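You operate a simulated robot arm through the tools that you are given. There is no shell and no other tool.

You are at the controls of a simulated robot arm. One attempt, no reset.

## Task
Set the joystick for the glider: pitch inverted, twist rudder, light dial at 30%.
Fine: white and yellow toggle on, twist lock to FREE, then try the stick fore and aft; leave it on FLY.

Only the result counts: the job must be done as asked and must still hold three seconds after the hand-in. Knocking over, shifting, dropping, spilling or breaking anything else fails it.

## Robot
A 6-joint arm with a two-finger parallel gripper, fixed in place. Base frame: the origin is at the foot of the arm, x ahead of it, y to its left, z up. Readings come in m, degrees, newtons and seconds.
With the tool pointing down near the work surface it reaches from about 0.26 to 0.64 m from the base axis. Its first joint turns from -115.0 to 115.0 degrees. Payload 3.43 kg.
Tool frame: the origin (TCP) lies between the finger pads and is the grasp point; the fingertips stand 0.034 m ahead of it; z points along the fingers, y is the line along which they close. Largest opening 0.128 m; finger width 0.024, thickness 0.012; the body of the gripper, 0.048 by 0.13 m, starts 0.096 m behind the TCP.
Orientation is told as [roll, pitch, yaw] about the base's x, y, z axes, in that order, counted from this pose: with the fingers straight down and closing along the base's y, the tool's x points along the base's -x, its y along +y and its z along -z.

## Interface
- The arm moves only by the tool nudge_tool. Its argument "deltas" is a list of rows, each an object (a shift or turn left out is 0, a gripper value left out holds the last) with "xyz": the shift along the tool's x, y, z in units of 50 mm (1.0 is 50 mm), a list of three; "angular": the turn, a rotation vector about the tool's x, y, z in units of 4 degrees (1.0 is 4 degrees), a list of three; "hand": the opening, from 0 (shut) to 1 (fully open). In form: [{"xyz": [dx, dy, dz], "angular": [wx, wy, wz], "hand": hand}, ...]. A call has 1 to 20 rows; each row shifts and turns the commanded pose from where the row before left it, along the tool's axes as they then stand. A call with a number of a shift or a turn outside -1 to 1 is refused whole. A row lasts 0.2 s, in which the tool goes at most 0.05 m and 8.6 degrees; a call with a longer step from one row to the next is refused whole, and so is a gripper value outside its range. A pose out of reach is approached as far as the arm can. The call stops where the force on the tool passes 50 N (or 10 N more than at its start, if that is more) or the arm is blocked; 0.2 s more then pass. Each finger travels about 0.153 m/s and halts on what it meets, pressing with about 41 N; the grip force reading is that of the motor and also rises with nothing between the fingers. The clock runs only during rows and for 0.2 s after the last one: add rows that do not move to give the fingers time. The reply holds the time, the measured pose of the TCP, the force on the tool along the base axes, the opening and the grip force, in the units named above and with some noise, with the torque about the TCP (base axes, N m) and any sound that the robot's microphone picked up, and new pictures: "views" is both (left out), scene, wrist or none.
- Cameras (640 x 400 px; columns grow to the right, rows downward): "scene" is fixed at [0.2192, 0.5012, 1.2291]; the picture's right is [-0.88, -0.47, 0.00], its down [-0.35, 0.65, -0.67] and it looks along [0.32, -0.59, -0.74] (base axes); focal length 322 px, centre (320, 200). "wrist" rides on the gripper at [0.076, -0.011, -0.16] in the tool frame; the picture's right is [0.15, 0.99, 0.00], its down [-0.88, 0.13, -0.46] and it looks along [-0.45, 0.07, 0.89] (tool axes); focal length 234 px, centre (320, 200). There is no depth. A picture from a camera that has moved, and an enlarged one, comes with that camera's place and axes in the base frame and with its lens.
- lift_body(by): slides the trunk up (or, below 0, down) by that many m; the arm rides with it, the base frame stays. It gives what a move gives, with no picture.
- enlarge(camera, box): a new picture of the part [left, top, right, bottom] of that camera's present view, enlarged. The clock stands still meanwhile.
- job_done(): hands the job in; it is judged then, once.

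Places have to be worked out from the pictures, the camera data and where the tool is seen. Open the gripper and draw the arm clear of the work before you hand the job in, unless the task says otherwise.

The tools are called after "Request:" by a JSON object that holds its "method" and its "body". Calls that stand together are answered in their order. nudge_tool: Moves the arm, as the interface text tells. Its arguments: {"type":"object","properties":{"deltas":{"type":"array"},"views":{"type":"string","enum":["both","scene","wrist","none"]}},"required":["deltas"]} The other tools are called the same way: lift_body (by) slides the trunk up or down; enlarge (camera, box) takes an enlarged picture of a part of a camera's view; job_done () hands the job in.

At the start:

```text
clock: 0.0
tcp_pos: [0.3352, 0.1185, 0.8673]
tcp_rot: [0.0, -0.1, 0.0]
wrist_force: [-0.7, -0.3, -0.2]
wrist_torque: [-0.01, -0.03, 0.0]
opening: 0.1284
grip_force: 0.0
trunk travel left (down, up): [-0.725, 0.265]
```

scene: 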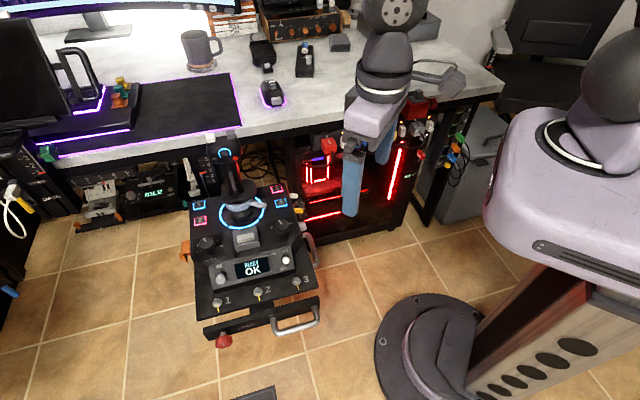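
wrist: 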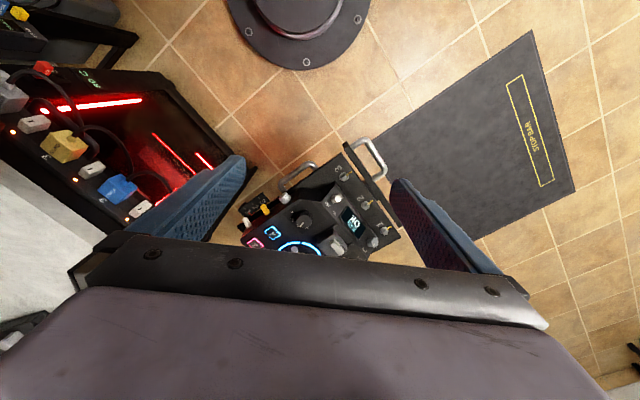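

I'll look closely at the joystick console first with enlarged pictures from both cameras.

Request:
{"method": "enlarge", "body": {"camera": "scene", "box": [170, 120, 340, 226]}}

Request:
{"method": "enlarge", "body": {"camera": "scene", "box": [170, 220, 340, 350]}}

Request:
{"method": "enlarge", "body": {"camera": "wrist", "box": [220, 120, 420, 270]}}

```text
3.76 times, centred on (255, 173) of scene
camera zoom: at [0.2192, 0.5012, 1.2291], right [-0.88, -0.47, 0.0], down [-0.35, 0.65, -0.67], along [0.32, -0.59, -0.74], focal length 1211 px, centre (565, 302)
```

zoom: 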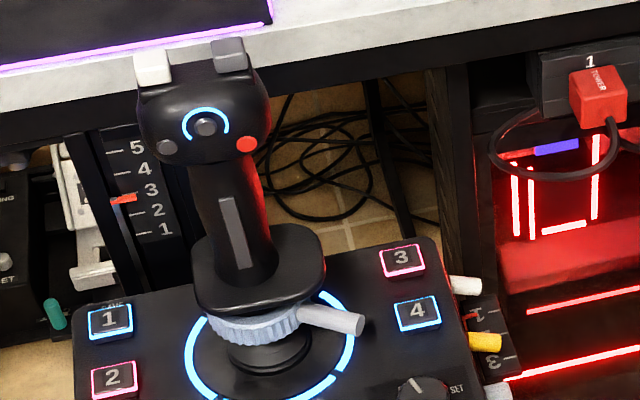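

```text
3.08 times, centred on (255, 285) of scene
camera zoom: at [0.2192, 0.5012, 1.2291], right [-0.88, -0.47, 0.0], down [-0.35, 0.65, -0.67], along [0.32, -0.59, -0.74], focal length 990 px, centre (520, -62)
```

zoom: 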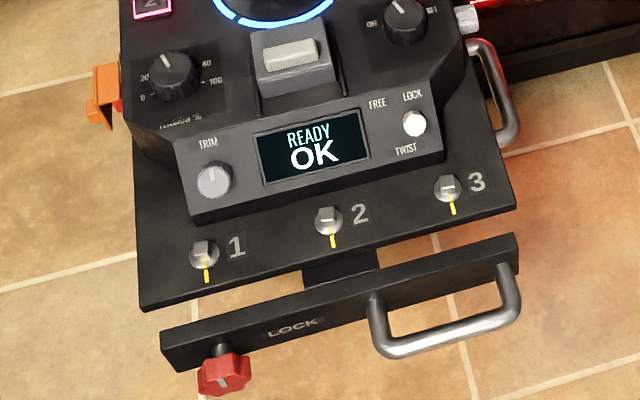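

```text
2.67 times, centred on (320, 195) of wrist
camera zoom: at [0.2576, 0.1079, 1.026], right [-0.15, 0.99, 0.0], down [0.88, 0.13, 0.46], along [0.45, 0.07, -0.89], focal length 624 px, centre (320, 213)
```

zoom: 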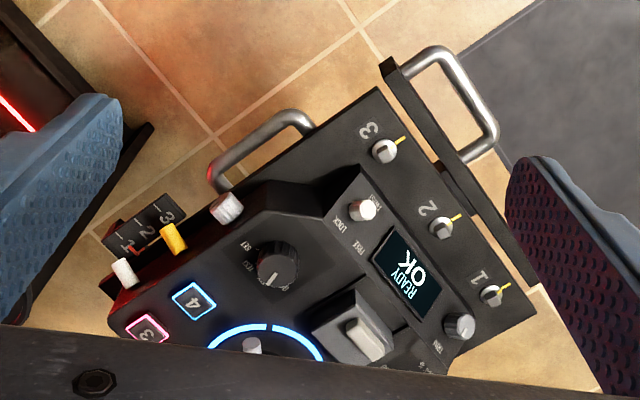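

The console seems to sit at around z≈0.5 m, x≈0.45, y≈0.2. I'll zoom further to read the labels on each control.

Request:
{"method": "enlarge", "body": {"camera": "scene", "box": [185, 220, 265, 270]}}

Request:
{"method": "enlarge", "body": {"camera": "scene", "box": [250, 180, 330, 230]}}

Request:
{"method": "enlarge", "body": {"camera": "scene", "box": [230, 220, 320, 276]}}

Request:
{"method": "enlarge", "body": {"camera": "wrist", "box": [230, 180, 340, 249]}}

Request:
{"method": "enlarge", "body": {"camera": "scene", "box": [200, 310, 320, 400]}}

Request:
{"method": "enlarge", "body": {"camera": "scene", "box": [60, 140, 220, 240]}}

```text
8.00 times, centred on (225, 245) of scene
camera zoom: at [0.2192, 0.5012, 1.2291], right [-0.88, -0.47, 0.0], down [-0.35, 0.65, -0.67], along [0.32, -0.59, -0.74], focal length 2574 px, centre (1080, -160)
```

zoom: 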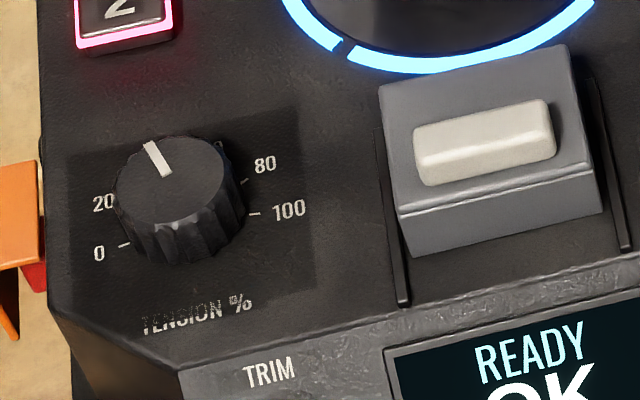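

```text
8.00 times, centred on (290, 205) of scene
camera zoom: at [0.2192, 0.5012, 1.2291], right [-0.88, -0.47, 0.0], down [-0.35, 0.65, -0.67], along [0.32, -0.59, -0.74], focal length 2574 px, centre (560, 160)
```

zoom: 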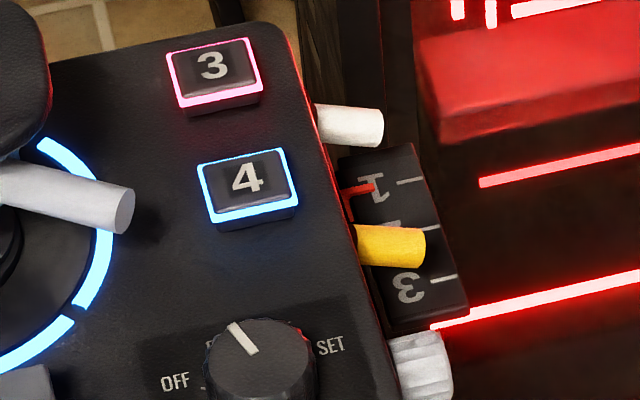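

```text
7.11 times, centred on (275, 248) of scene
camera zoom: at [0.2192, 0.5012, 1.2291], right [-0.88, -0.47, 0.0], down [-0.35, 0.65, -0.67], along [0.32, -0.59, -0.74], focal length 2288 px, centre (640, -141)
```

zoom: 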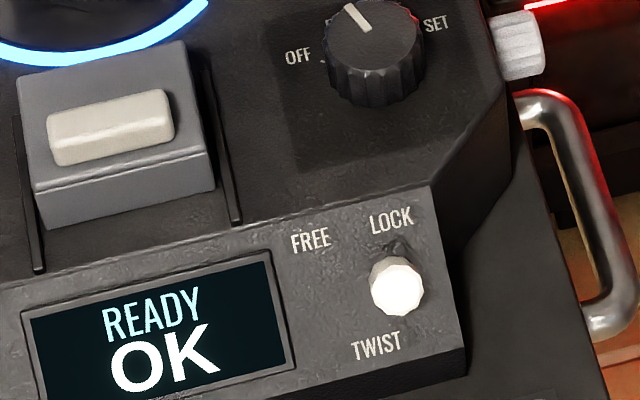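

```text
5.80 times, centred on (285, 214) of wrist
camera zoom: at [0.2576, 0.1079, 1.026], right [-0.15, 0.99, 0.0], down [0.88, 0.13, 0.46], along [0.45, 0.07, -0.89], focal length 1358 px, centre (523, 116)
```

zoom: 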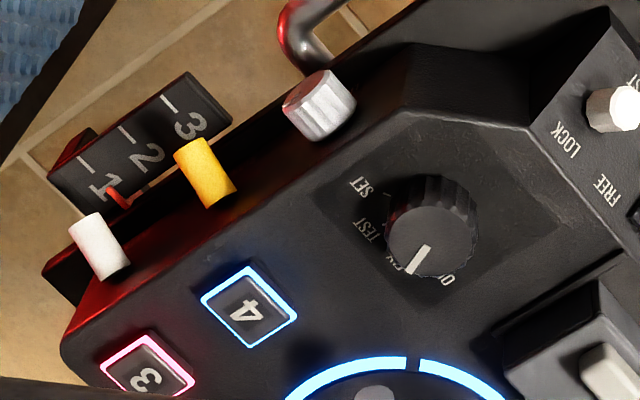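

```text
4.44 times, centred on (260, 355) of scene
camera zoom: at [0.2192, 0.5012, 1.2291], right [-0.88, -0.47, 0.0], down [-0.35, 0.65, -0.67], along [0.32, -0.59, -0.74], focal length 1430 px, centre (587, -489)
```

zoom: 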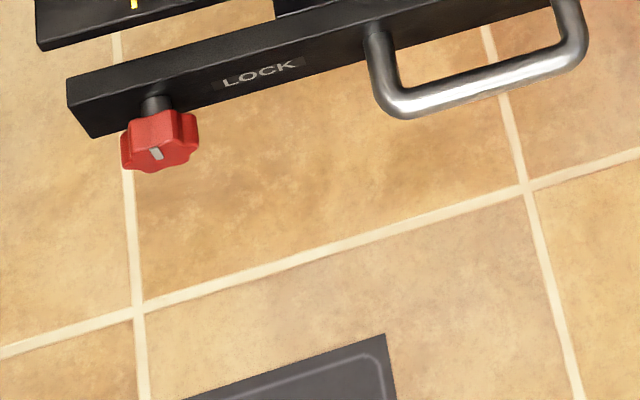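

```text
4.00 times, centred on (140, 190) of scene
camera zoom: at [0.2192, 0.5012, 1.2291], right [-0.88, -0.47, 0.0], down [-0.35, 0.65, -0.67], along [0.32, -0.59, -0.74], focal length 1287 px, centre (1040, 240)
```

zoom: 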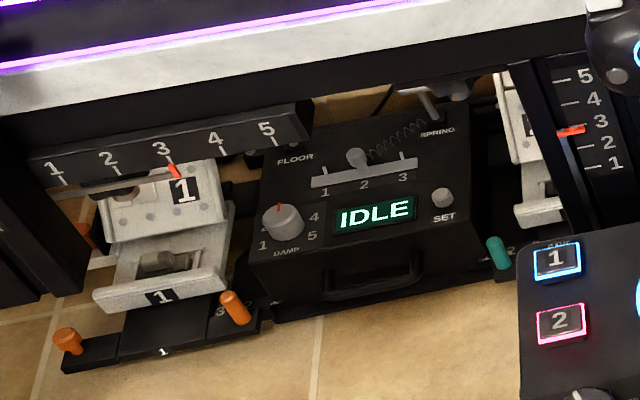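

The console is angled about 45° in base frame with its user side toward (-x,+y). I'll slide the wrist camera over it and yaw 45° so I can read the labels, staying at the current safe height.

Request:
{"method": "nudge_tool", "body": {"deltas": [{"xyz": [-0.43, 0.66, 0]}, {"xyz": [-0.43, 0.66, 0]}, {"xyz": [-0.43, 0.66, 0]}, {"xyz": [-0.43, 0.66, 0]}, {"angular": [0, 0, 0.9375]}, {"angular": [0, 0, 0.9375]}, {"angular": [0, 0, 0.9375]}, {"angular": [0, 0, 0.9375]}, {"angular": [0, 0, 0.9375]}, {"angular": [0, 0, 0.9375]}, {"angular": [0, 0, 0.9375]}, {"angular": [0, 0, 0.9375]}, {"angular": [0, 0, 0.9375]}, {"angular": [0, 0, 0.9375]}, {"angular": [0, 0, 0.9375]}, {"angular": [0, 0, 0.9375]}], "views": "both"}}

```text
clock: 3.4
tcp_pos: [0.4202, 0.2509, 0.8658]
tcp_rot: [0.0, 0.0, -45.0]
wrist_force: [-0.4, -0.1, 0.4]
wrist_torque: [0.0, 0.04, -0.03]
opening: 0.1283
grip_force: 0.0
trunk travel left (down, up): [-0.725, 0.265]
camera wrist: at [0.358, 0.2964, 1.0257], right [0.6, 0.8, 0.0], down [0.71, -0.53, 0.46], along [0.37, -0.27, -0.89], focal length 234 px, centre (320, 200)
```

scene: 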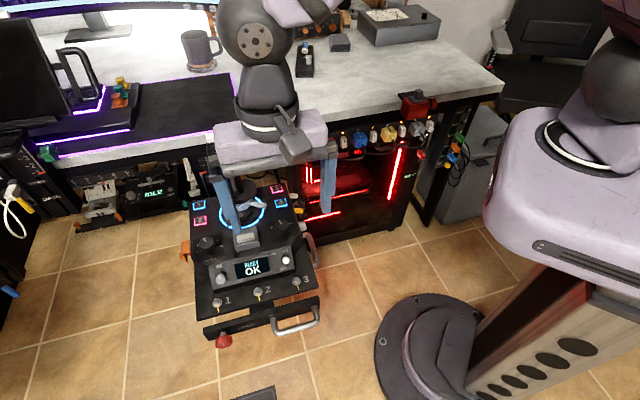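
wrist: 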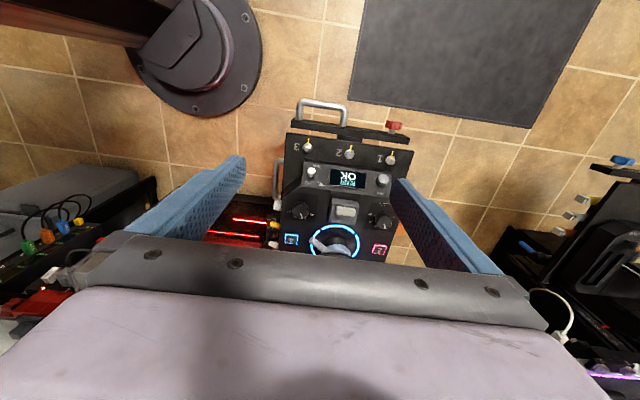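

The wrist view now shows the console squarely (upside down). I'll enlarge the controls to read them.

Request:
{"method": "enlarge", "body": {"camera": "wrist", "box": [260, 180, 340, 230]}}

Request:
{"method": "enlarge", "body": {"camera": "wrist", "box": [335, 180, 415, 230]}}

Request:
{"method": "enlarge", "body": {"camera": "wrist", "box": [280, 130, 420, 200]}}

Request:
{"method": "enlarge", "body": {"camera": "wrist", "box": [230, 180, 310, 230]}}

Request:
{"method": "enlarge", "body": {"camera": "wrist", "box": [270, 85, 420, 145]}}

```text
8.00 times, centred on (300, 205) of wrist
camera zoom: at [0.358, 0.2964, 1.0257], right [0.6, 0.8, 0.0], down [0.71, -0.53, 0.46], along [0.37, -0.27, -0.89], focal length 1873 px, centre (480, 160)
```

zoom: 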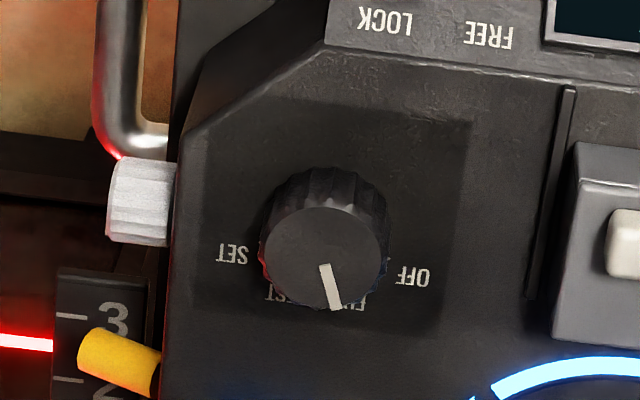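

```text
8.00 times, centred on (375, 205) of wrist
camera zoom: at [0.358, 0.2964, 1.0257], right [0.6, 0.8, 0.0], down [0.71, -0.53, 0.46], along [0.37, -0.27, -0.89], focal length 1873 px, centre (-120, 160)
```

zoom: 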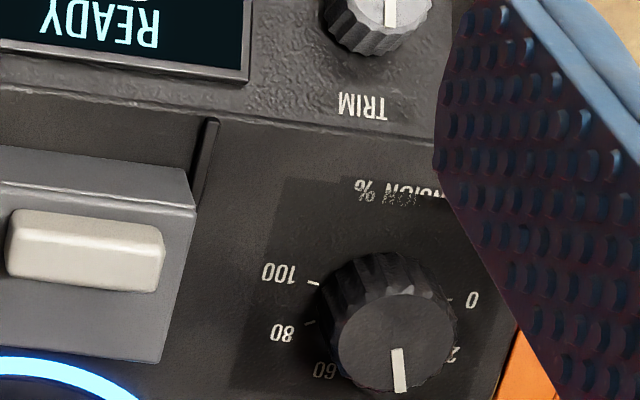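

```text
4.57 times, centred on (350, 165) of wrist
camera zoom: at [0.358, 0.2964, 1.0257], right [0.6, 0.8, 0.0], down [0.71, -0.53, 0.46], along [0.37, -0.27, -0.89], focal length 1070 px, centre (183, 360)
```

zoom: 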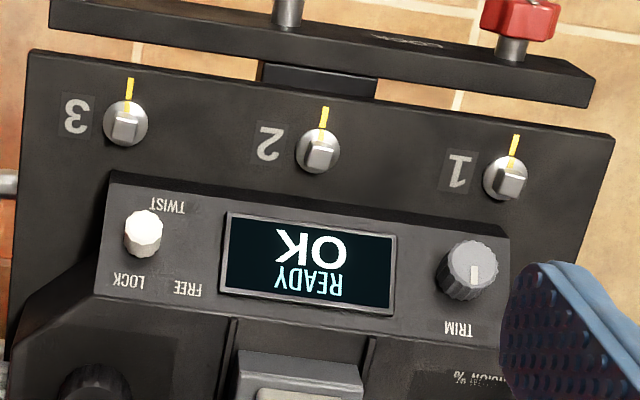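

```text
8.00 times, centred on (270, 205) of wrist
camera zoom: at [0.358, 0.2964, 1.0257], right [0.6, 0.8, 0.0], down [0.71, -0.53, 0.46], along [0.37, -0.27, -0.89], focal length 1873 px, centre (720, 160)
```

zoom: 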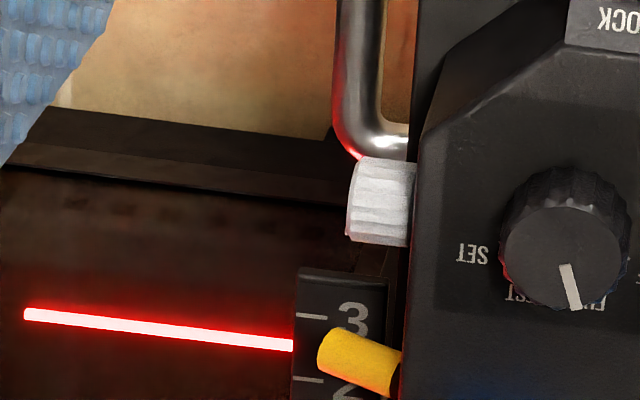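

```text
4.27 times, centred on (345, 115) of wrist
camera zoom: at [0.358, 0.2964, 1.0257], right [0.6, 0.8, 0.0], down [0.71, -0.53, 0.46], along [0.37, -0.27, -0.89], focal length 999 px, centre (213, 563)
```

zoom: 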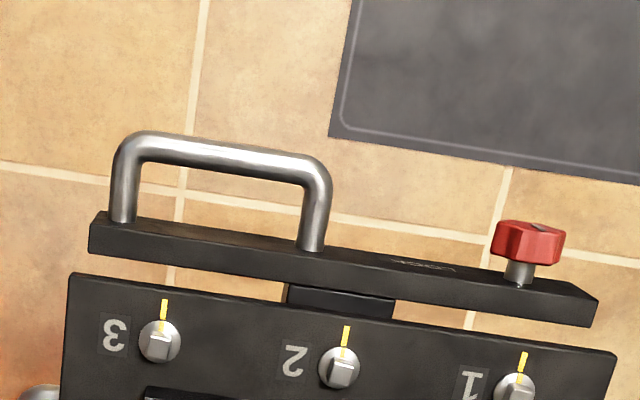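

The mode dial reads OFF/FLY/TEST/SET (now on FLY), tension dial ~40%, twist toggle on LOCK; 1/2/3 are quarter-turn fasteners. The white and yellow toggles are on the right side, so I move the camera to that side for a close look.

Request:
{"method": "nudge_tool", "body": {"deltas": [{"xyz": [-0.636, -0.601, 0]}, {"xyz": [-0.636, -0.601, 0]}, {"xyz": [-0.636, -0.601, 0]}, {"xyz": [-0.636, -0.601, 0]}, {"xyz": [-0.636, -0.601, 0]}, {"xyz": [-0.636, -0.601, 0]}, {"xyz": [-0.636, -0.601, 0]}, {"xyz": [-0.636, -0.601, 0]}, {"angular": [0, 0, -0.9375]}, {"angular": [0, 0, -0.9375]}, {"angular": [0, 0, -0.9375]}, {"angular": [0, 0, -0.9375]}, {"angular": [0, 0, -0.9375]}, {"angular": [0, 0, -0.9375]}, {"angular": [0, 0, -0.9375]}, {"angular": [0, 0, -0.9375]}, {"angular": [0, 0, -0.9375]}, {"angular": [0, 0, -0.9375]}, {"angular": [0, 0, -0.9375]}, {"angular": [0, 0, -0.9375]}], "views": "both"}}

```text
clock: 7.6
tcp_pos: [0.4312, -0.0988, 0.8663]
tcp_rot: [0.1, 0.0, 0.1]
wrist_force: [0.1, 0.0, 0.1]
wrist_torque: [0.02, 0.0, -0.01]
opening: 0.1279
grip_force: 0.0
trunk travel left (down, up): [-0.725, 0.265]
camera wrist: at [0.354, -0.1102, 1.0261], right [-0.15, 0.99, 0.0], down [0.88, 0.13, 0.46], along [0.45, 0.07, -0.89], focal length 234 px, centre (320, 200)
```

scene: 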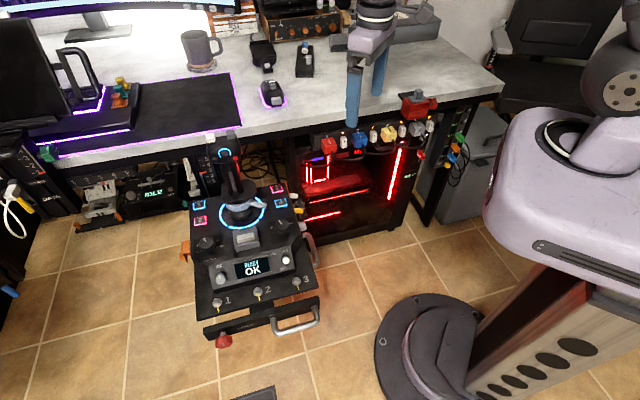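
wrist: 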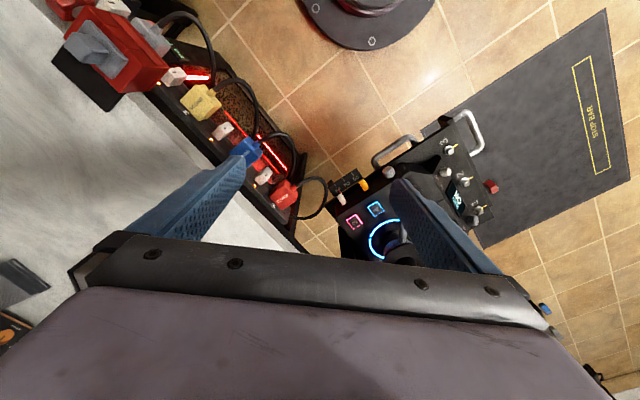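

The levers are now nearer the image centre; enlarging to see their mounting and any labels.

Request:
{"method": "enlarge", "body": {"camera": "wrist", "box": [310, 150, 406, 210]}}

Request:
{"method": "enlarge", "body": {"camera": "scene", "box": [270, 185, 334, 225]}}

```text
6.67 times, centred on (358, 180) of wrist
camera zoom: at [0.354, -0.1102, 1.0261], right [-0.15, 0.99, 0.0], down [0.88, 0.13, 0.46], along [0.45, 0.07, -0.89], focal length 1561 px, centre (67, 333)
```

zoom: 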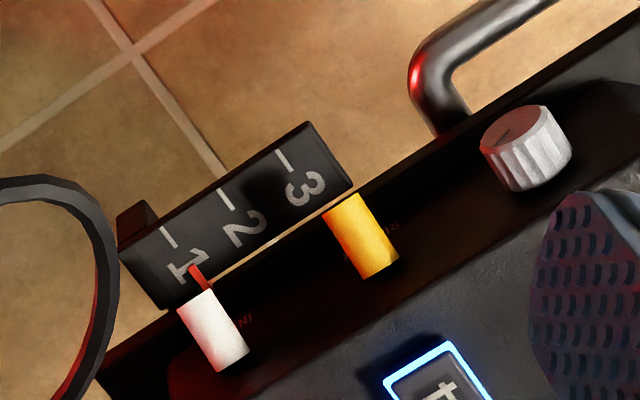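

```text
10.00 times, centred on (302, 205) of scene
camera zoom: at [0.2192, 0.5012, 1.2291], right [-0.88, -0.47, 0.0], down [-0.35, 0.65, -0.67], along [0.32, -0.59, -0.74], focal length 3218 px, centre (500, 150)
```

zoom: 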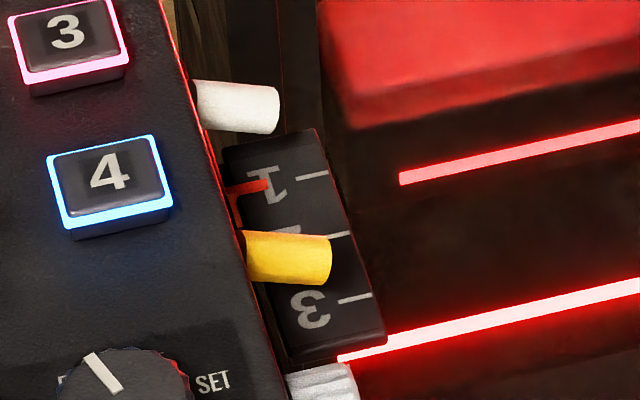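

Side labels near white read "IN…" and near yellow "RU…", matching pitch-invert and rudder. I'll yaw to face that side and tilt to see the labels and slots.

Request:
{"method": "nudge_tool", "body": {"deltas": [{"angular": [0, 0, -0.9375]}, {"angular": [0, 0, -0.9375]}, {"angular": [0, 0, -0.9375]}, {"angular": [0, 0, -0.9375]}, {"angular": [0, 0, -0.9375]}, {"angular": [0, 0, -0.9375]}, {"angular": [0, 0, -0.9375]}, {"angular": [0, 0, -0.9375]}, {"angular": [0, 0, -0.9375]}, {"angular": [0, 0, -0.9375]}, {"angular": [0, 0, -0.9375]}, {"angular": [0, 0, -0.9375]}, {"angular": [0, -0.94, 0]}, {"angular": [0, -0.94, 0]}, {"angular": [0, -0.94, 0]}, {"angular": [0, -0.94, 0]}, {"angular": [0, -0.94, 0]}, {"angular": [0, -0.94, 0]}, {"angular": [0, -0.94, 0]}, {"angular": [0, -0.94, 0]}], "views": "both"}}

```text
clock: 11.8
tcp_pos: [0.4309, -0.1001, 0.8676]
tcp_rot: [0.0, -30.2, 45.1]
wrist_force: [-0.6, -0.3, 0.0]
wrist_torque: [0.0, 0.01, -0.02]
opening: 0.1278
grip_force: 0.0
trunk travel left (down, up): [-0.725, 0.265]
camera wrist: at [0.3345, -0.21, 0.9662], right [-0.79, 0.61, -0.07], down [0.28, 0.47, 0.84], along [0.54, 0.64, -0.54], focal length 234 px, centre (320, 200)
```

scene: 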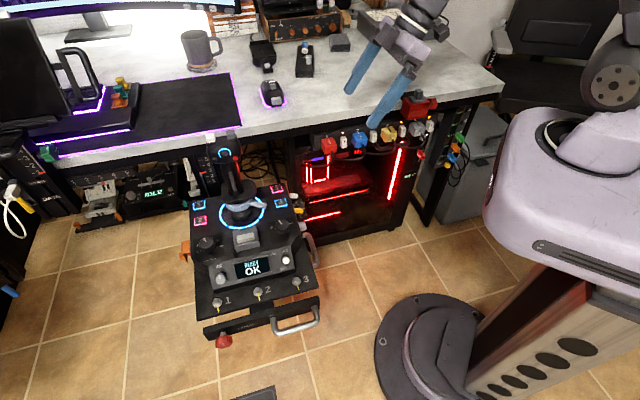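
wrist: 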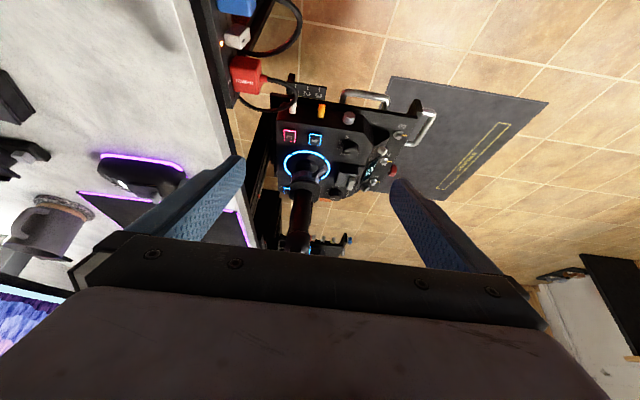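

From here the side is visible but high in the frame; I lower the trunk 0.15 m for a closer side-on view (path below is clear of the desk edge).

Request:
{"method": "lift_body", "body": {"by": -0.15}}

Request:
{"method": "enlarge", "body": {"camera": "wrist", "box": [260, 60, 420, 160]}}

Request:
{"method": "enlarge", "body": {"camera": "scene", "box": [200, 0, 520, 200]}}

```text
clock: 13.6
tcp_pos: [0.4304, -0.1005, 0.7157]
tcp_rot: [0.0, -30.1, 45.0]
wrist_force: [-1.0, -0.7, -1.1]
wrist_torque: [0.01, -0.02, 0.0]
opening: 0.128
grip_force: 0.1
trunk travel left (down, up): [-0.575, 0.415]
```

```text
4.00 times, centred on (340, 110) of wrist
camera zoom: at [0.3345, -0.2098, 0.8162], right [-0.79, 0.61, -0.07], down [0.29, 0.47, 0.84], along [0.54, 0.64, -0.54], focal length 937 px, centre (240, 560)
```

zoom: 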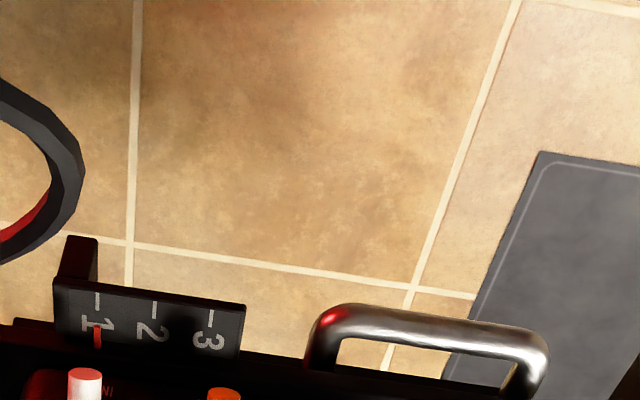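

```text
2.00 times, centred on (360, 100) of scene
camera zoom: at [0.2192, 0.5012, 1.2291], right [-0.88, -0.47, 0.0], down [-0.35, 0.65, -0.67], along [0.32, -0.59, -0.74], focal length 644 px, centre (240, 400)
```

zoom: 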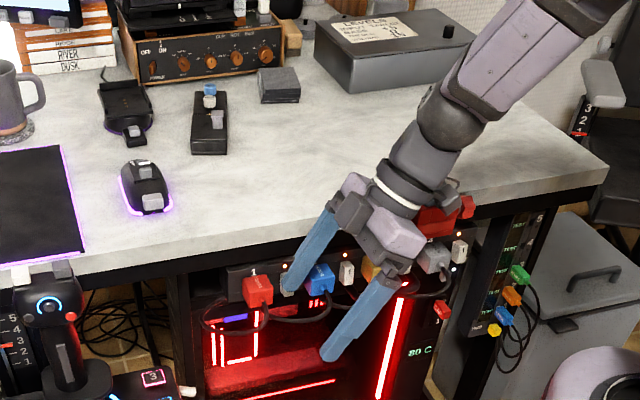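

Now I get a look at the lower region in the wrist view where the side face lies.

Request:
{"method": "enlarge", "body": {"camera": "wrist", "box": [260, 130, 388, 210]}}

Request:
{"method": "enlarge", "body": {"camera": "scene", "box": [355, 5, 435, 55]}}

```text
5.00 times, centred on (324, 170) of wrist
camera zoom: at [0.3345, -0.2098, 0.8162], right [-0.79, 0.61, -0.07], down [0.29, 0.47, 0.84], along [0.54, 0.64, -0.54], focal length 1171 px, centre (300, 350)
```

zoom: 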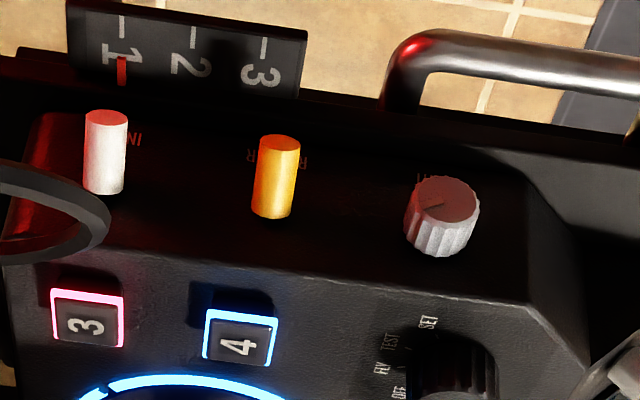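

```text
8.00 times, centred on (395, 30) of scene
camera zoom: at [0.2192, 0.5012, 1.2291], right [-0.88, -0.47, 0.0], down [-0.35, 0.65, -0.67], along [0.32, -0.59, -0.74], focal length 2574 px, centre (-280, 1560)
```

zoom: 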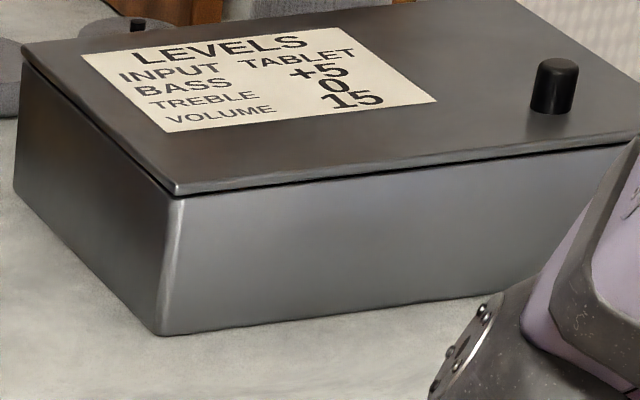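

The side knob's label looks like "…HT" – possibly a LIGHT dial. I shift sideways away from the desk connectors, go 0.1 m lower and tilt 20° more to read the side labels.

Request:
{"method": "nudge_tool", "body": {"deltas": [{"xyz": [0, 0.6, 0]}, {"xyz": [0, 0.6, 0]}, {"xyz": [0.333, 0, 0.577]}, {"xyz": [0.333, 0, 0.577]}, {"xyz": [0.333, 0, 0.577]}, {"angular": [0, -1, 0]}, {"angular": [0, -1, 0]}, {"angular": [0, -1, 0]}, {"angular": [0, -1, 0]}, {"angular": [0, -1, 0]}], "views": "both"}}

```text
clock: 15.8
tcp_pos: [0.401, -0.0682, 0.6312]
tcp_rot: [0.5, -50.0, 44.6]
wrist_force: [-0.7, 0.5, 0.4]
wrist_torque: [-0.02, -0.01, 0.04]
opening: 0.1281
grip_force: 0.0
out of reach, approached as far as the arm can: row 9, 10
trunk travel left (down, up): [-0.575, 0.415]
camera wrist: at [0.2862, -0.1972, 0.6751], right [-0.77, 0.63, -0.11], down [0.06, 0.24, 0.97], along [0.64, 0.74, -0.23], focal length 234 px, centre (320, 200)
```

scene: 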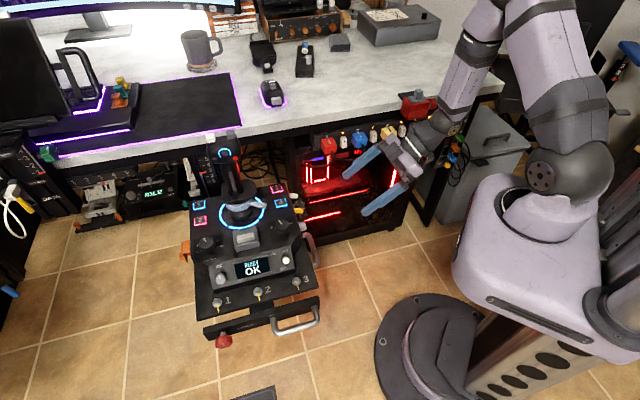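
wrist: 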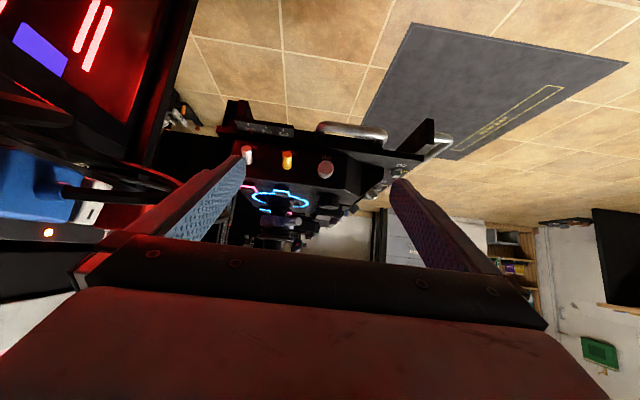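

I'm close to side-on now; enlarge to read the side face.

Request:
{"method": "enlarge", "body": {"camera": "wrist", "box": [225, 130, 353, 210]}}

Request:
{"method": "enlarge", "body": {"camera": "wrist", "box": [300, 145, 348, 175]}}

Request:
{"method": "enlarge", "body": {"camera": "wrist", "box": [236, 135, 308, 180]}}

```text
5.00 times, centred on (289, 170) of wrist
camera zoom: at [0.2862, -0.1972, 0.6751], right [-0.77, 0.63, -0.11], down [0.06, 0.24, 0.97], along [0.64, 0.74, -0.23], focal length 1171 px, centre (475, 350)
```

zoom: 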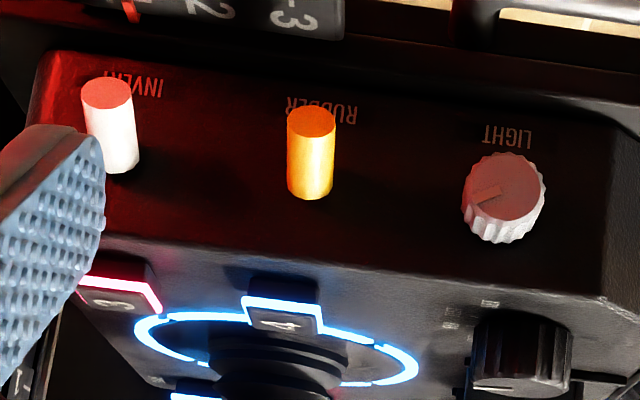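

```text
13.33 times, centred on (324, 160) of wrist
camera zoom: at [0.2862, -0.1972, 0.6751], right [-0.77, 0.63, -0.11], down [0.06, 0.24, 0.97], along [0.64, 0.74, -0.23], focal length 3122 px, centre (267, 733)
```

zoom: 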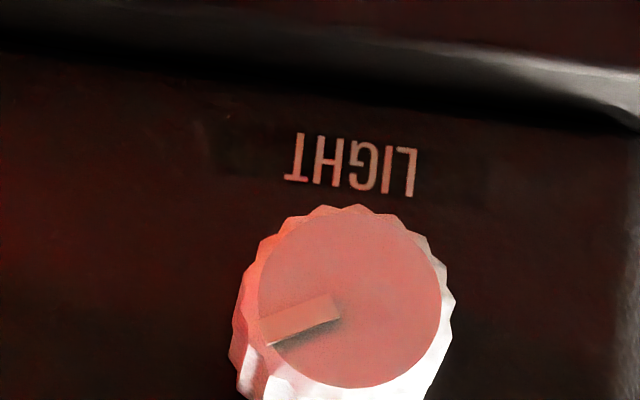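

```text
8.89 times, centred on (272, 158) of wrist
camera zoom: at [0.2862, -0.1972, 0.6751], right [-0.77, 0.63, -0.11], down [0.06, 0.24, 0.97], along [0.64, 0.74, -0.23], focal length 2082 px, centre (747, 578)
```

zoom: 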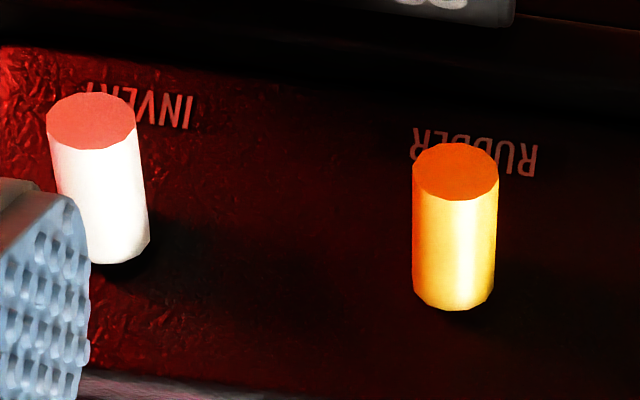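

Now clear: white = INVERT, yellow = RUDDER (both levers hang down), and the third side knob is the LIGHT dial, pointer around 3 o'clock. The display may help with percent, so I first back up by raising the trunk, then go to the mode dial.

Request:
{"method": "lift_body", "body": {"by": 0.15}}

Request:
{"method": "nudge_tool", "body": {"deltas": [{"angular": [0, 0.962, 0]}, {"angular": [0, 0.962, 0]}, {"angular": [0, 0.962, 0]}, {"angular": [0, 0.962, 0]}, {"angular": [0, 0.962, 0]}, {"angular": [0, 0.962, 0]}, {"angular": [0, 0.962, 0]}, {"angular": [0, 0.962, 0]}, {"angular": [0, 0.962, 0]}, {"angular": [0, 0.962, 0]}, {"angular": [0, 0.962, 0]}, {"angular": [0, 0.962, 0]}, {"angular": [0, 0.962, 0]}, {"angular": [0, 0, 0.929]}, {"angular": [0, 0, 0.929]}, {"angular": [0, 0, 0.929]}, {"angular": [0, 0, 0.929]}, {"angular": [0, 0, 0.929]}, {"angular": [0, 0, 0.929]}, {"angular": [0, 0, 0.929]}], "views": "none"}}

```text
clock: 17.5
tcp_pos: [0.4004, -0.0693, 0.7815]
tcp_rot: [0.5, -49.9, 44.8]
wrist_force: [0.4, 0.0, -0.2]
wrist_torque: [0.03, -0.01, -0.01]
opening: 0.1279
grip_force: 0.0
trunk travel left (down, up): [-0.725, 0.265]
```

```text
clock: 21.7
tcp_pos: [0.3995, -0.0678, 0.7808]
tcp_rot: [0.3, 0.2, 19.0]
wrist_force: [0.1, -0.5, -0.7]
wrist_torque: [0.01, -0.03, 0.03]
opening: 0.128
grip_force: 0.1
trunk travel left (down, up): [-0.725, 0.265]
```

The pose came back level at yaw 19°. Now yaw to 0, narrow the gripper to ~0.06 m, and move above the mode dial at about (0.535, 0.115).

Request:
{"method": "nudge_tool", "body": {"deltas": [{"angular": [0, 0, 0.95], "hand": 0.5}, {"angular": [0, 0, 0.95]}, {"angular": [0, 0, 0.95]}, {"angular": [0, 0, 0.95]}, {"angular": [0, 0, 0.95]}, {"xyz": [-0.542, 0.732, 0]}, {"xyz": [-0.542, 0.732, 0]}, {"xyz": [-0.542, 0.732, 0]}, {"xyz": [-0.542, 0.732, 0]}, {"xyz": [-0.542, 0.732, 0]}], "views": "both"}}

```text
clock: 23.9
tcp_pos: [0.5368, 0.1141, 0.7777]
tcp_rot: [0.2, 0.3, 0.2]
wrist_force: [-0.5, -0.5, 0.7]
wrist_torque: [0.02, 0.02, 0.03]
opening: 0.0641
grip_force: 0.0
trunk travel left (down, up): [-0.725, 0.265]
camera wrist: at [0.4606, 0.1036, 0.939], right [-0.15, 0.99, 0.0], down [0.88, 0.13, 0.45], along [0.45, 0.07, -0.89], focal length 234 px, centre (320, 200)
```

scene: 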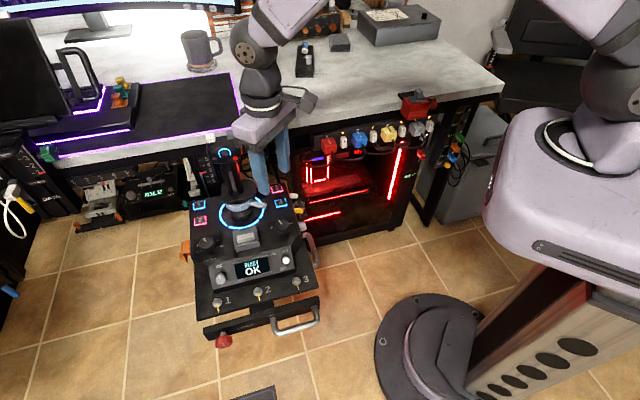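
wrist: 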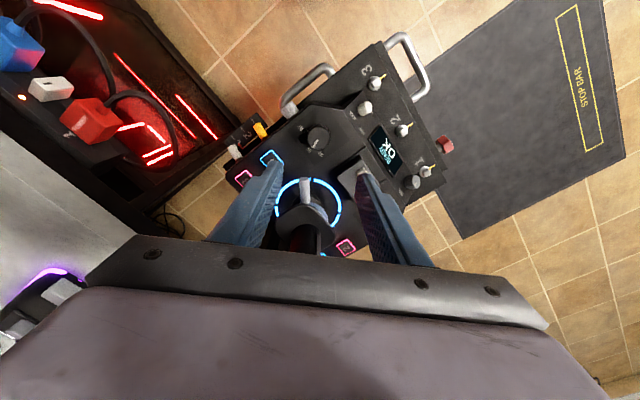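

The dial sits right on the tool axis line at (317,138). Enlarge to refine its centre and the label angles.

Request:
{"method": "enlarge", "body": {"camera": "wrist", "box": [296, 120, 344, 150]}}

Request:
{"method": "enlarge", "body": {"camera": "wrist", "box": [230, 90, 470, 240]}}

```text
13.33 times, centred on (320, 135) of wrist
camera zoom: at [0.4606, 0.1036, 0.939], right [-0.15, 0.99, 0.0], down [0.88, 0.13, 0.45], along [0.45, 0.07, -0.89], focal length 3122 px, centre (320, 1067)
```

zoom: 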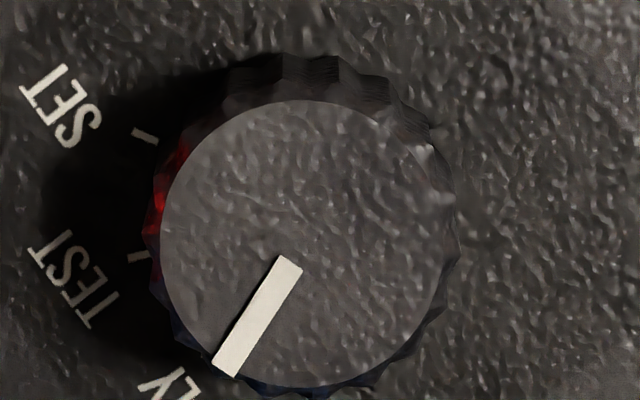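

```text
2.67 times, centred on (350, 165) of wrist
camera zoom: at [0.4606, 0.1036, 0.939], right [-0.15, 0.99, 0.0], down [0.88, 0.13, 0.45], along [0.45, 0.07, -0.89], focal length 624 px, centre (240, 293)
```

zoom: 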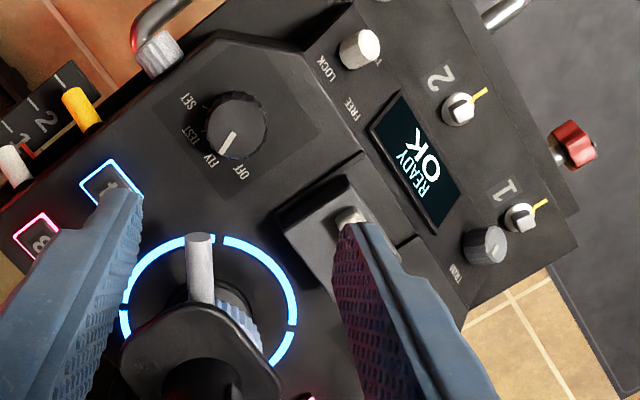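

The dial centre is at (0.537, 0.115), aligned with the TCP; detents are ~45° apart (FLY −22°, TEST −67°, SET −112° in base bearing). I yaw +30°, narrow the opening to 0.052 m and descend around the dial.

Request:
{"method": "nudge_tool", "body": {"deltas": [{"angular": [0, 0, -0.9375], "hand": 0.41}, {"angular": [0, 0, -0.9375]}, {"angular": [0, 0, -0.9375]}, {"angular": [0, 0, -0.9375]}, {"angular": [0, 0, -0.9375]}, {"angular": [0, 0, -0.9375]}, {"angular": [0, 0, -0.9375]}, {"angular": [0, 0, -0.9375]}, {"xyz": [0, 0, 0.8]}, {"xyz": [0, 0, 0.8]}, {"xyz": [0, 0, 0.8]}], "views": "both"}}

```text
clock: 26.3
tcp_pos: [0.5327, 0.1174, 0.6598]
tcp_rot: [0.4, 0.1, 30.1]
wrist_force: [-0.2, 0.0, -0.3]
wrist_torque: [0.0, 0.0, 0.04]
opening: 0.0525
grip_force: 0.0
trunk travel left (down, up): [-0.725, 0.265]
camera wrist: at [0.4736, 0.0687, 0.8196], right [-0.62, 0.78, 0.01], down [0.7, 0.55, 0.45], along [0.35, 0.29, -0.89], focal length 234 px, centre (320, 200)
```

scene: 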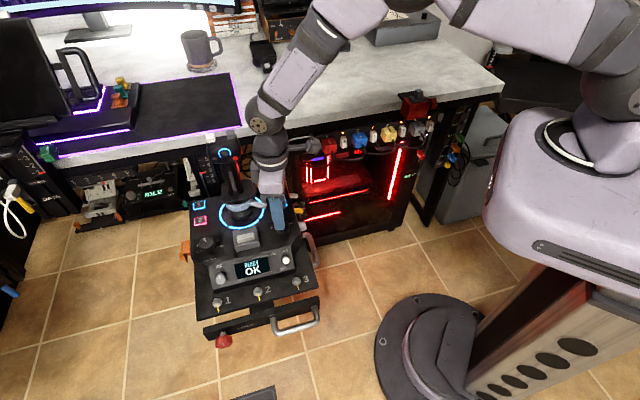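
wrist: 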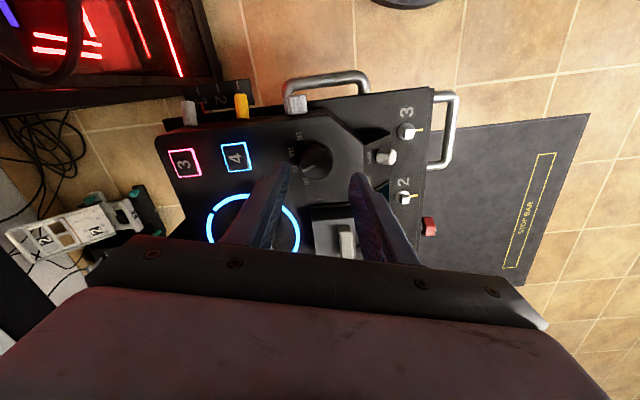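

Slight drift of ~4 mm from rotation; enlarging to recheck the dial relative to the tool axis before descending the last bit.

Request:
{"method": "enlarge", "body": {"camera": "wrist", "box": [272, 128, 368, 188]}}

Request:
{"method": "enlarge", "body": {"camera": "scene", "box": [230, 170, 310, 220]}}

```text
6.67 times, centred on (320, 158) of wrist
camera zoom: at [0.4736, 0.0687, 0.8196], right [-0.62, 0.78, 0.01], down [0.7, 0.55, 0.45], along [0.35, 0.29, -0.89], focal length 1561 px, centre (320, 480)
```

zoom: 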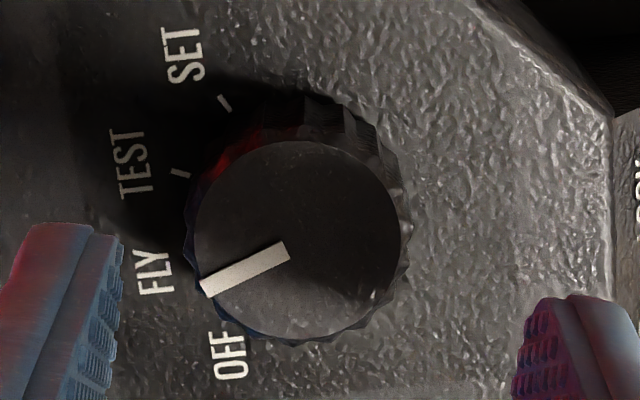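

```text
8.00 times, centred on (270, 195) of scene
camera zoom: at [0.2192, 0.5012, 1.2291], right [-0.88, -0.47, 0.0], down [-0.35, 0.65, -0.67], along [0.32, -0.59, -0.74], focal length 2574 px, centre (720, 240)
```

zoom: 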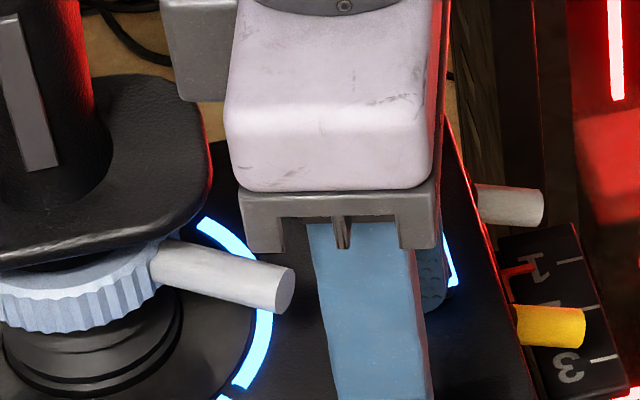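

Dial centre is only 2.4 mm off in tool −y. I correct that and descend ~53 mm to straddle the dial, watching force.

Request:
{"method": "nudge_tool", "body": {"deltas": [{"xyz": [0, -0.048, 0.3]}, {"xyz": [0, 0, 0.3]}, {"xyz": [0, 0, 0.25]}, {"xyz": [0, 0, 0.2]}], "views": "both"}}

Request:
{"method": "enlarge", "body": {"camera": "wrist", "box": [240, 120, 400, 220]}}

Request:
{"method": "enlarge", "body": {"camera": "scene", "box": [230, 195, 310, 245]}}

```text
clock: 27.3
tcp_pos: [0.5348, 0.1137, 0.6069]
tcp_rot: [0.3, 0.2, 30.0]
wrist_force: [0.2, -0.1, 0.0]
wrist_torque: [0.01, -0.05, 0.02]
opening: 0.0522
grip_force: 0.1
trunk travel left (down, up): [-0.725, 0.265]
camera wrist: at [0.4749, 0.0665, 0.767], right [-0.62, 0.78, 0.01], down [0.7, 0.55, 0.45], along [0.35, 0.29, -0.89], focal length 234 px, centre (320, 200)
```

scene: 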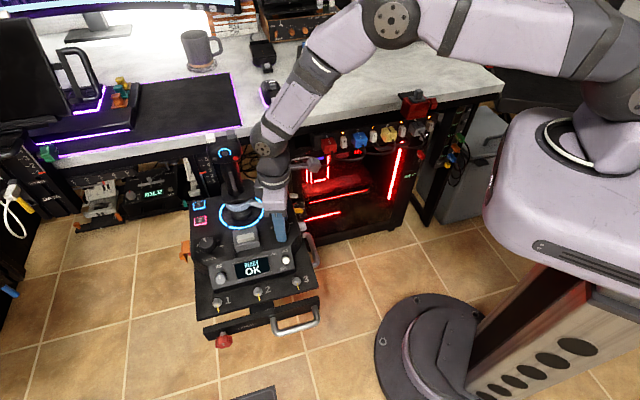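
wrist: 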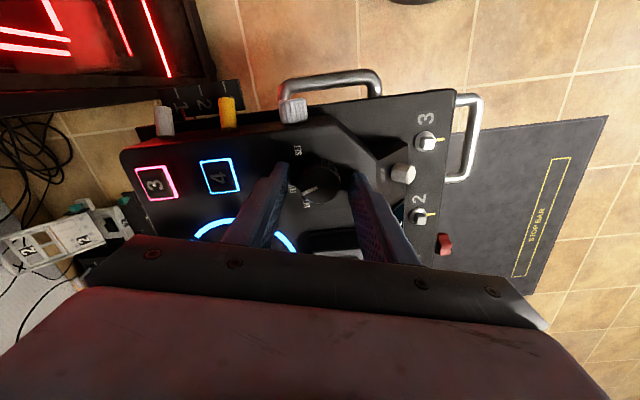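

```text
4.00 times, centred on (320, 170) of wrist
camera zoom: at [0.4749, 0.0665, 0.767], right [-0.62, 0.78, 0.01], down [0.7, 0.55, 0.45], along [0.35, 0.29, -0.89], focal length 937 px, centre (320, 320)
```

zoom: 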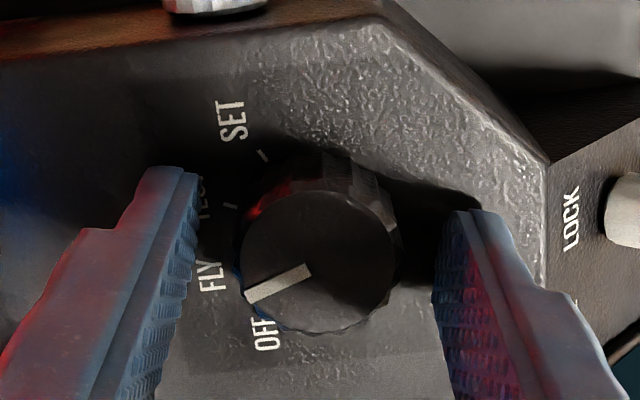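

```text
8.00 times, centred on (270, 220) of scene
camera zoom: at [0.2192, 0.5012, 1.2291], right [-0.88, -0.47, 0.0], down [-0.35, 0.65, -0.67], along [0.32, -0.59, -0.74], focal length 2574 px, centre (720, 40)
```

zoom: 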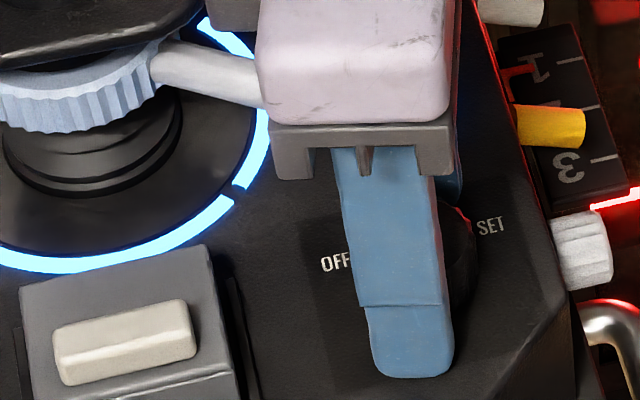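

The fingers straddle the dial with tips ~15 mm below its top. Now I close on it and turn 45° clockwise (FLY→TEST).

Request:
{"method": "nudge_tool", "body": {"deltas": [{"hand": 0.2}, {"hand": 0.2}, {"angular": [0, 0, 0.9375]}, {"angular": [0, 0, 0.9375]}, {"angular": [0, 0, 0.9375]}, {"angular": [0, 0, 0.9375]}, {"angular": [0, 0, 0.9375]}, {"angular": [0, 0, 0.9375]}, {"angular": [0, 0, 0.9375]}, {"angular": [0, 0, 0.9375]}, {"angular": [0, 0, 0.9375]}, {"angular": [0, 0, 0.9375]}, {"angular": [0, 0, 0.9375]}, {"angular": [0, 0, 0.9375]}], "views": "both"}}

Request:
{"method": "enlarge", "body": {"camera": "wrist", "box": [240, 120, 400, 220]}}

Request:
{"method": "enlarge", "body": {"camera": "scene", "box": [190, 195, 310, 285]}}

```text
clock: 30.3
tcp_pos: [0.5348, 0.1139, 0.6071]
tcp_rot: [0.1, 0.3, -15.0]
wrist_force: [3.4, -7.1, -6.7]
wrist_torque: [-0.5, -1.25, 0.01]
opening: 0.0337
grip_force: 45.0
trunk travel left (down, up): [-0.725, 0.265]
camera wrist: at [0.4593, 0.1218, 0.7672], right [0.11, 0.99, 0.0], down [0.89, -0.1, 0.45], along [0.45, -0.05, -0.89], focal length 234 px, centre (320, 200)
```

scene: 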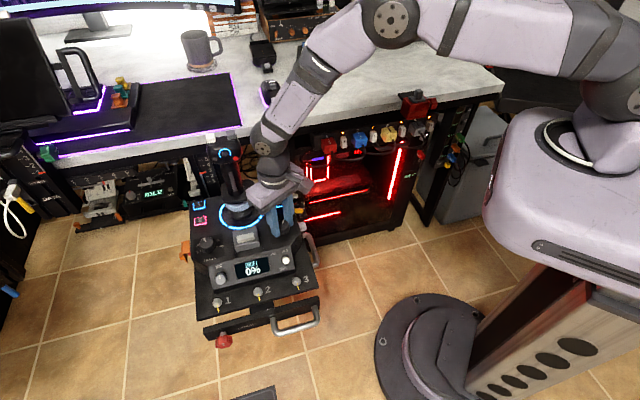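
wrist: 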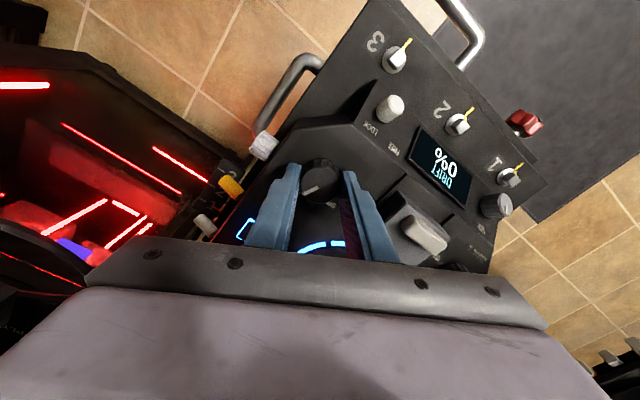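

```text
4.00 times, centred on (320, 170) of wrist
camera zoom: at [0.4593, 0.1218, 0.7672], right [0.11, 0.99, 0.0], down [0.89, -0.1, 0.45], along [0.45, -0.05, -0.89], focal length 937 px, centre (320, 320)
```

zoom: 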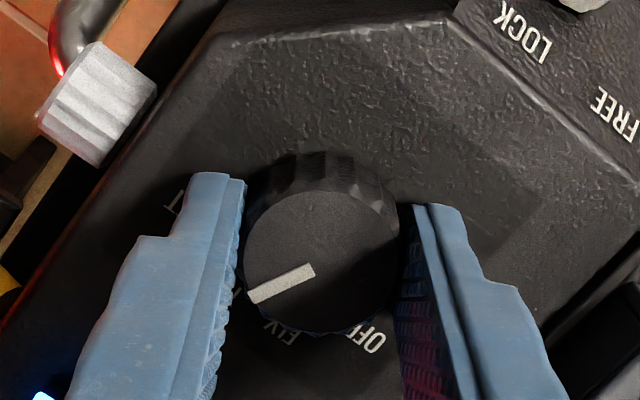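

```text
4.44 times, centred on (250, 240) of scene
camera zoom: at [0.2192, 0.5012, 1.2291], right [-0.88, -0.47, 0.0], down [-0.35, 0.65, -0.67], along [0.32, -0.59, -0.74], focal length 1430 px, centre (631, 22)
```

zoom: 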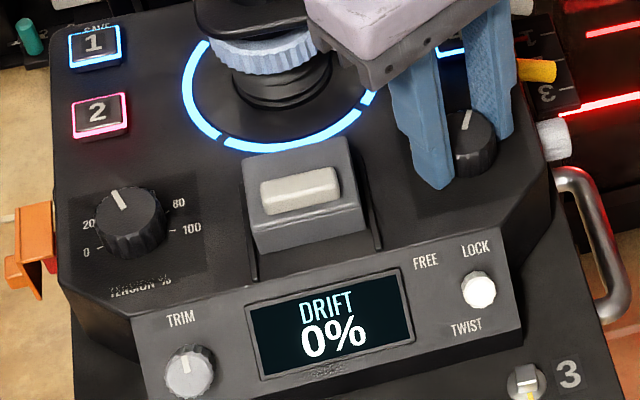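

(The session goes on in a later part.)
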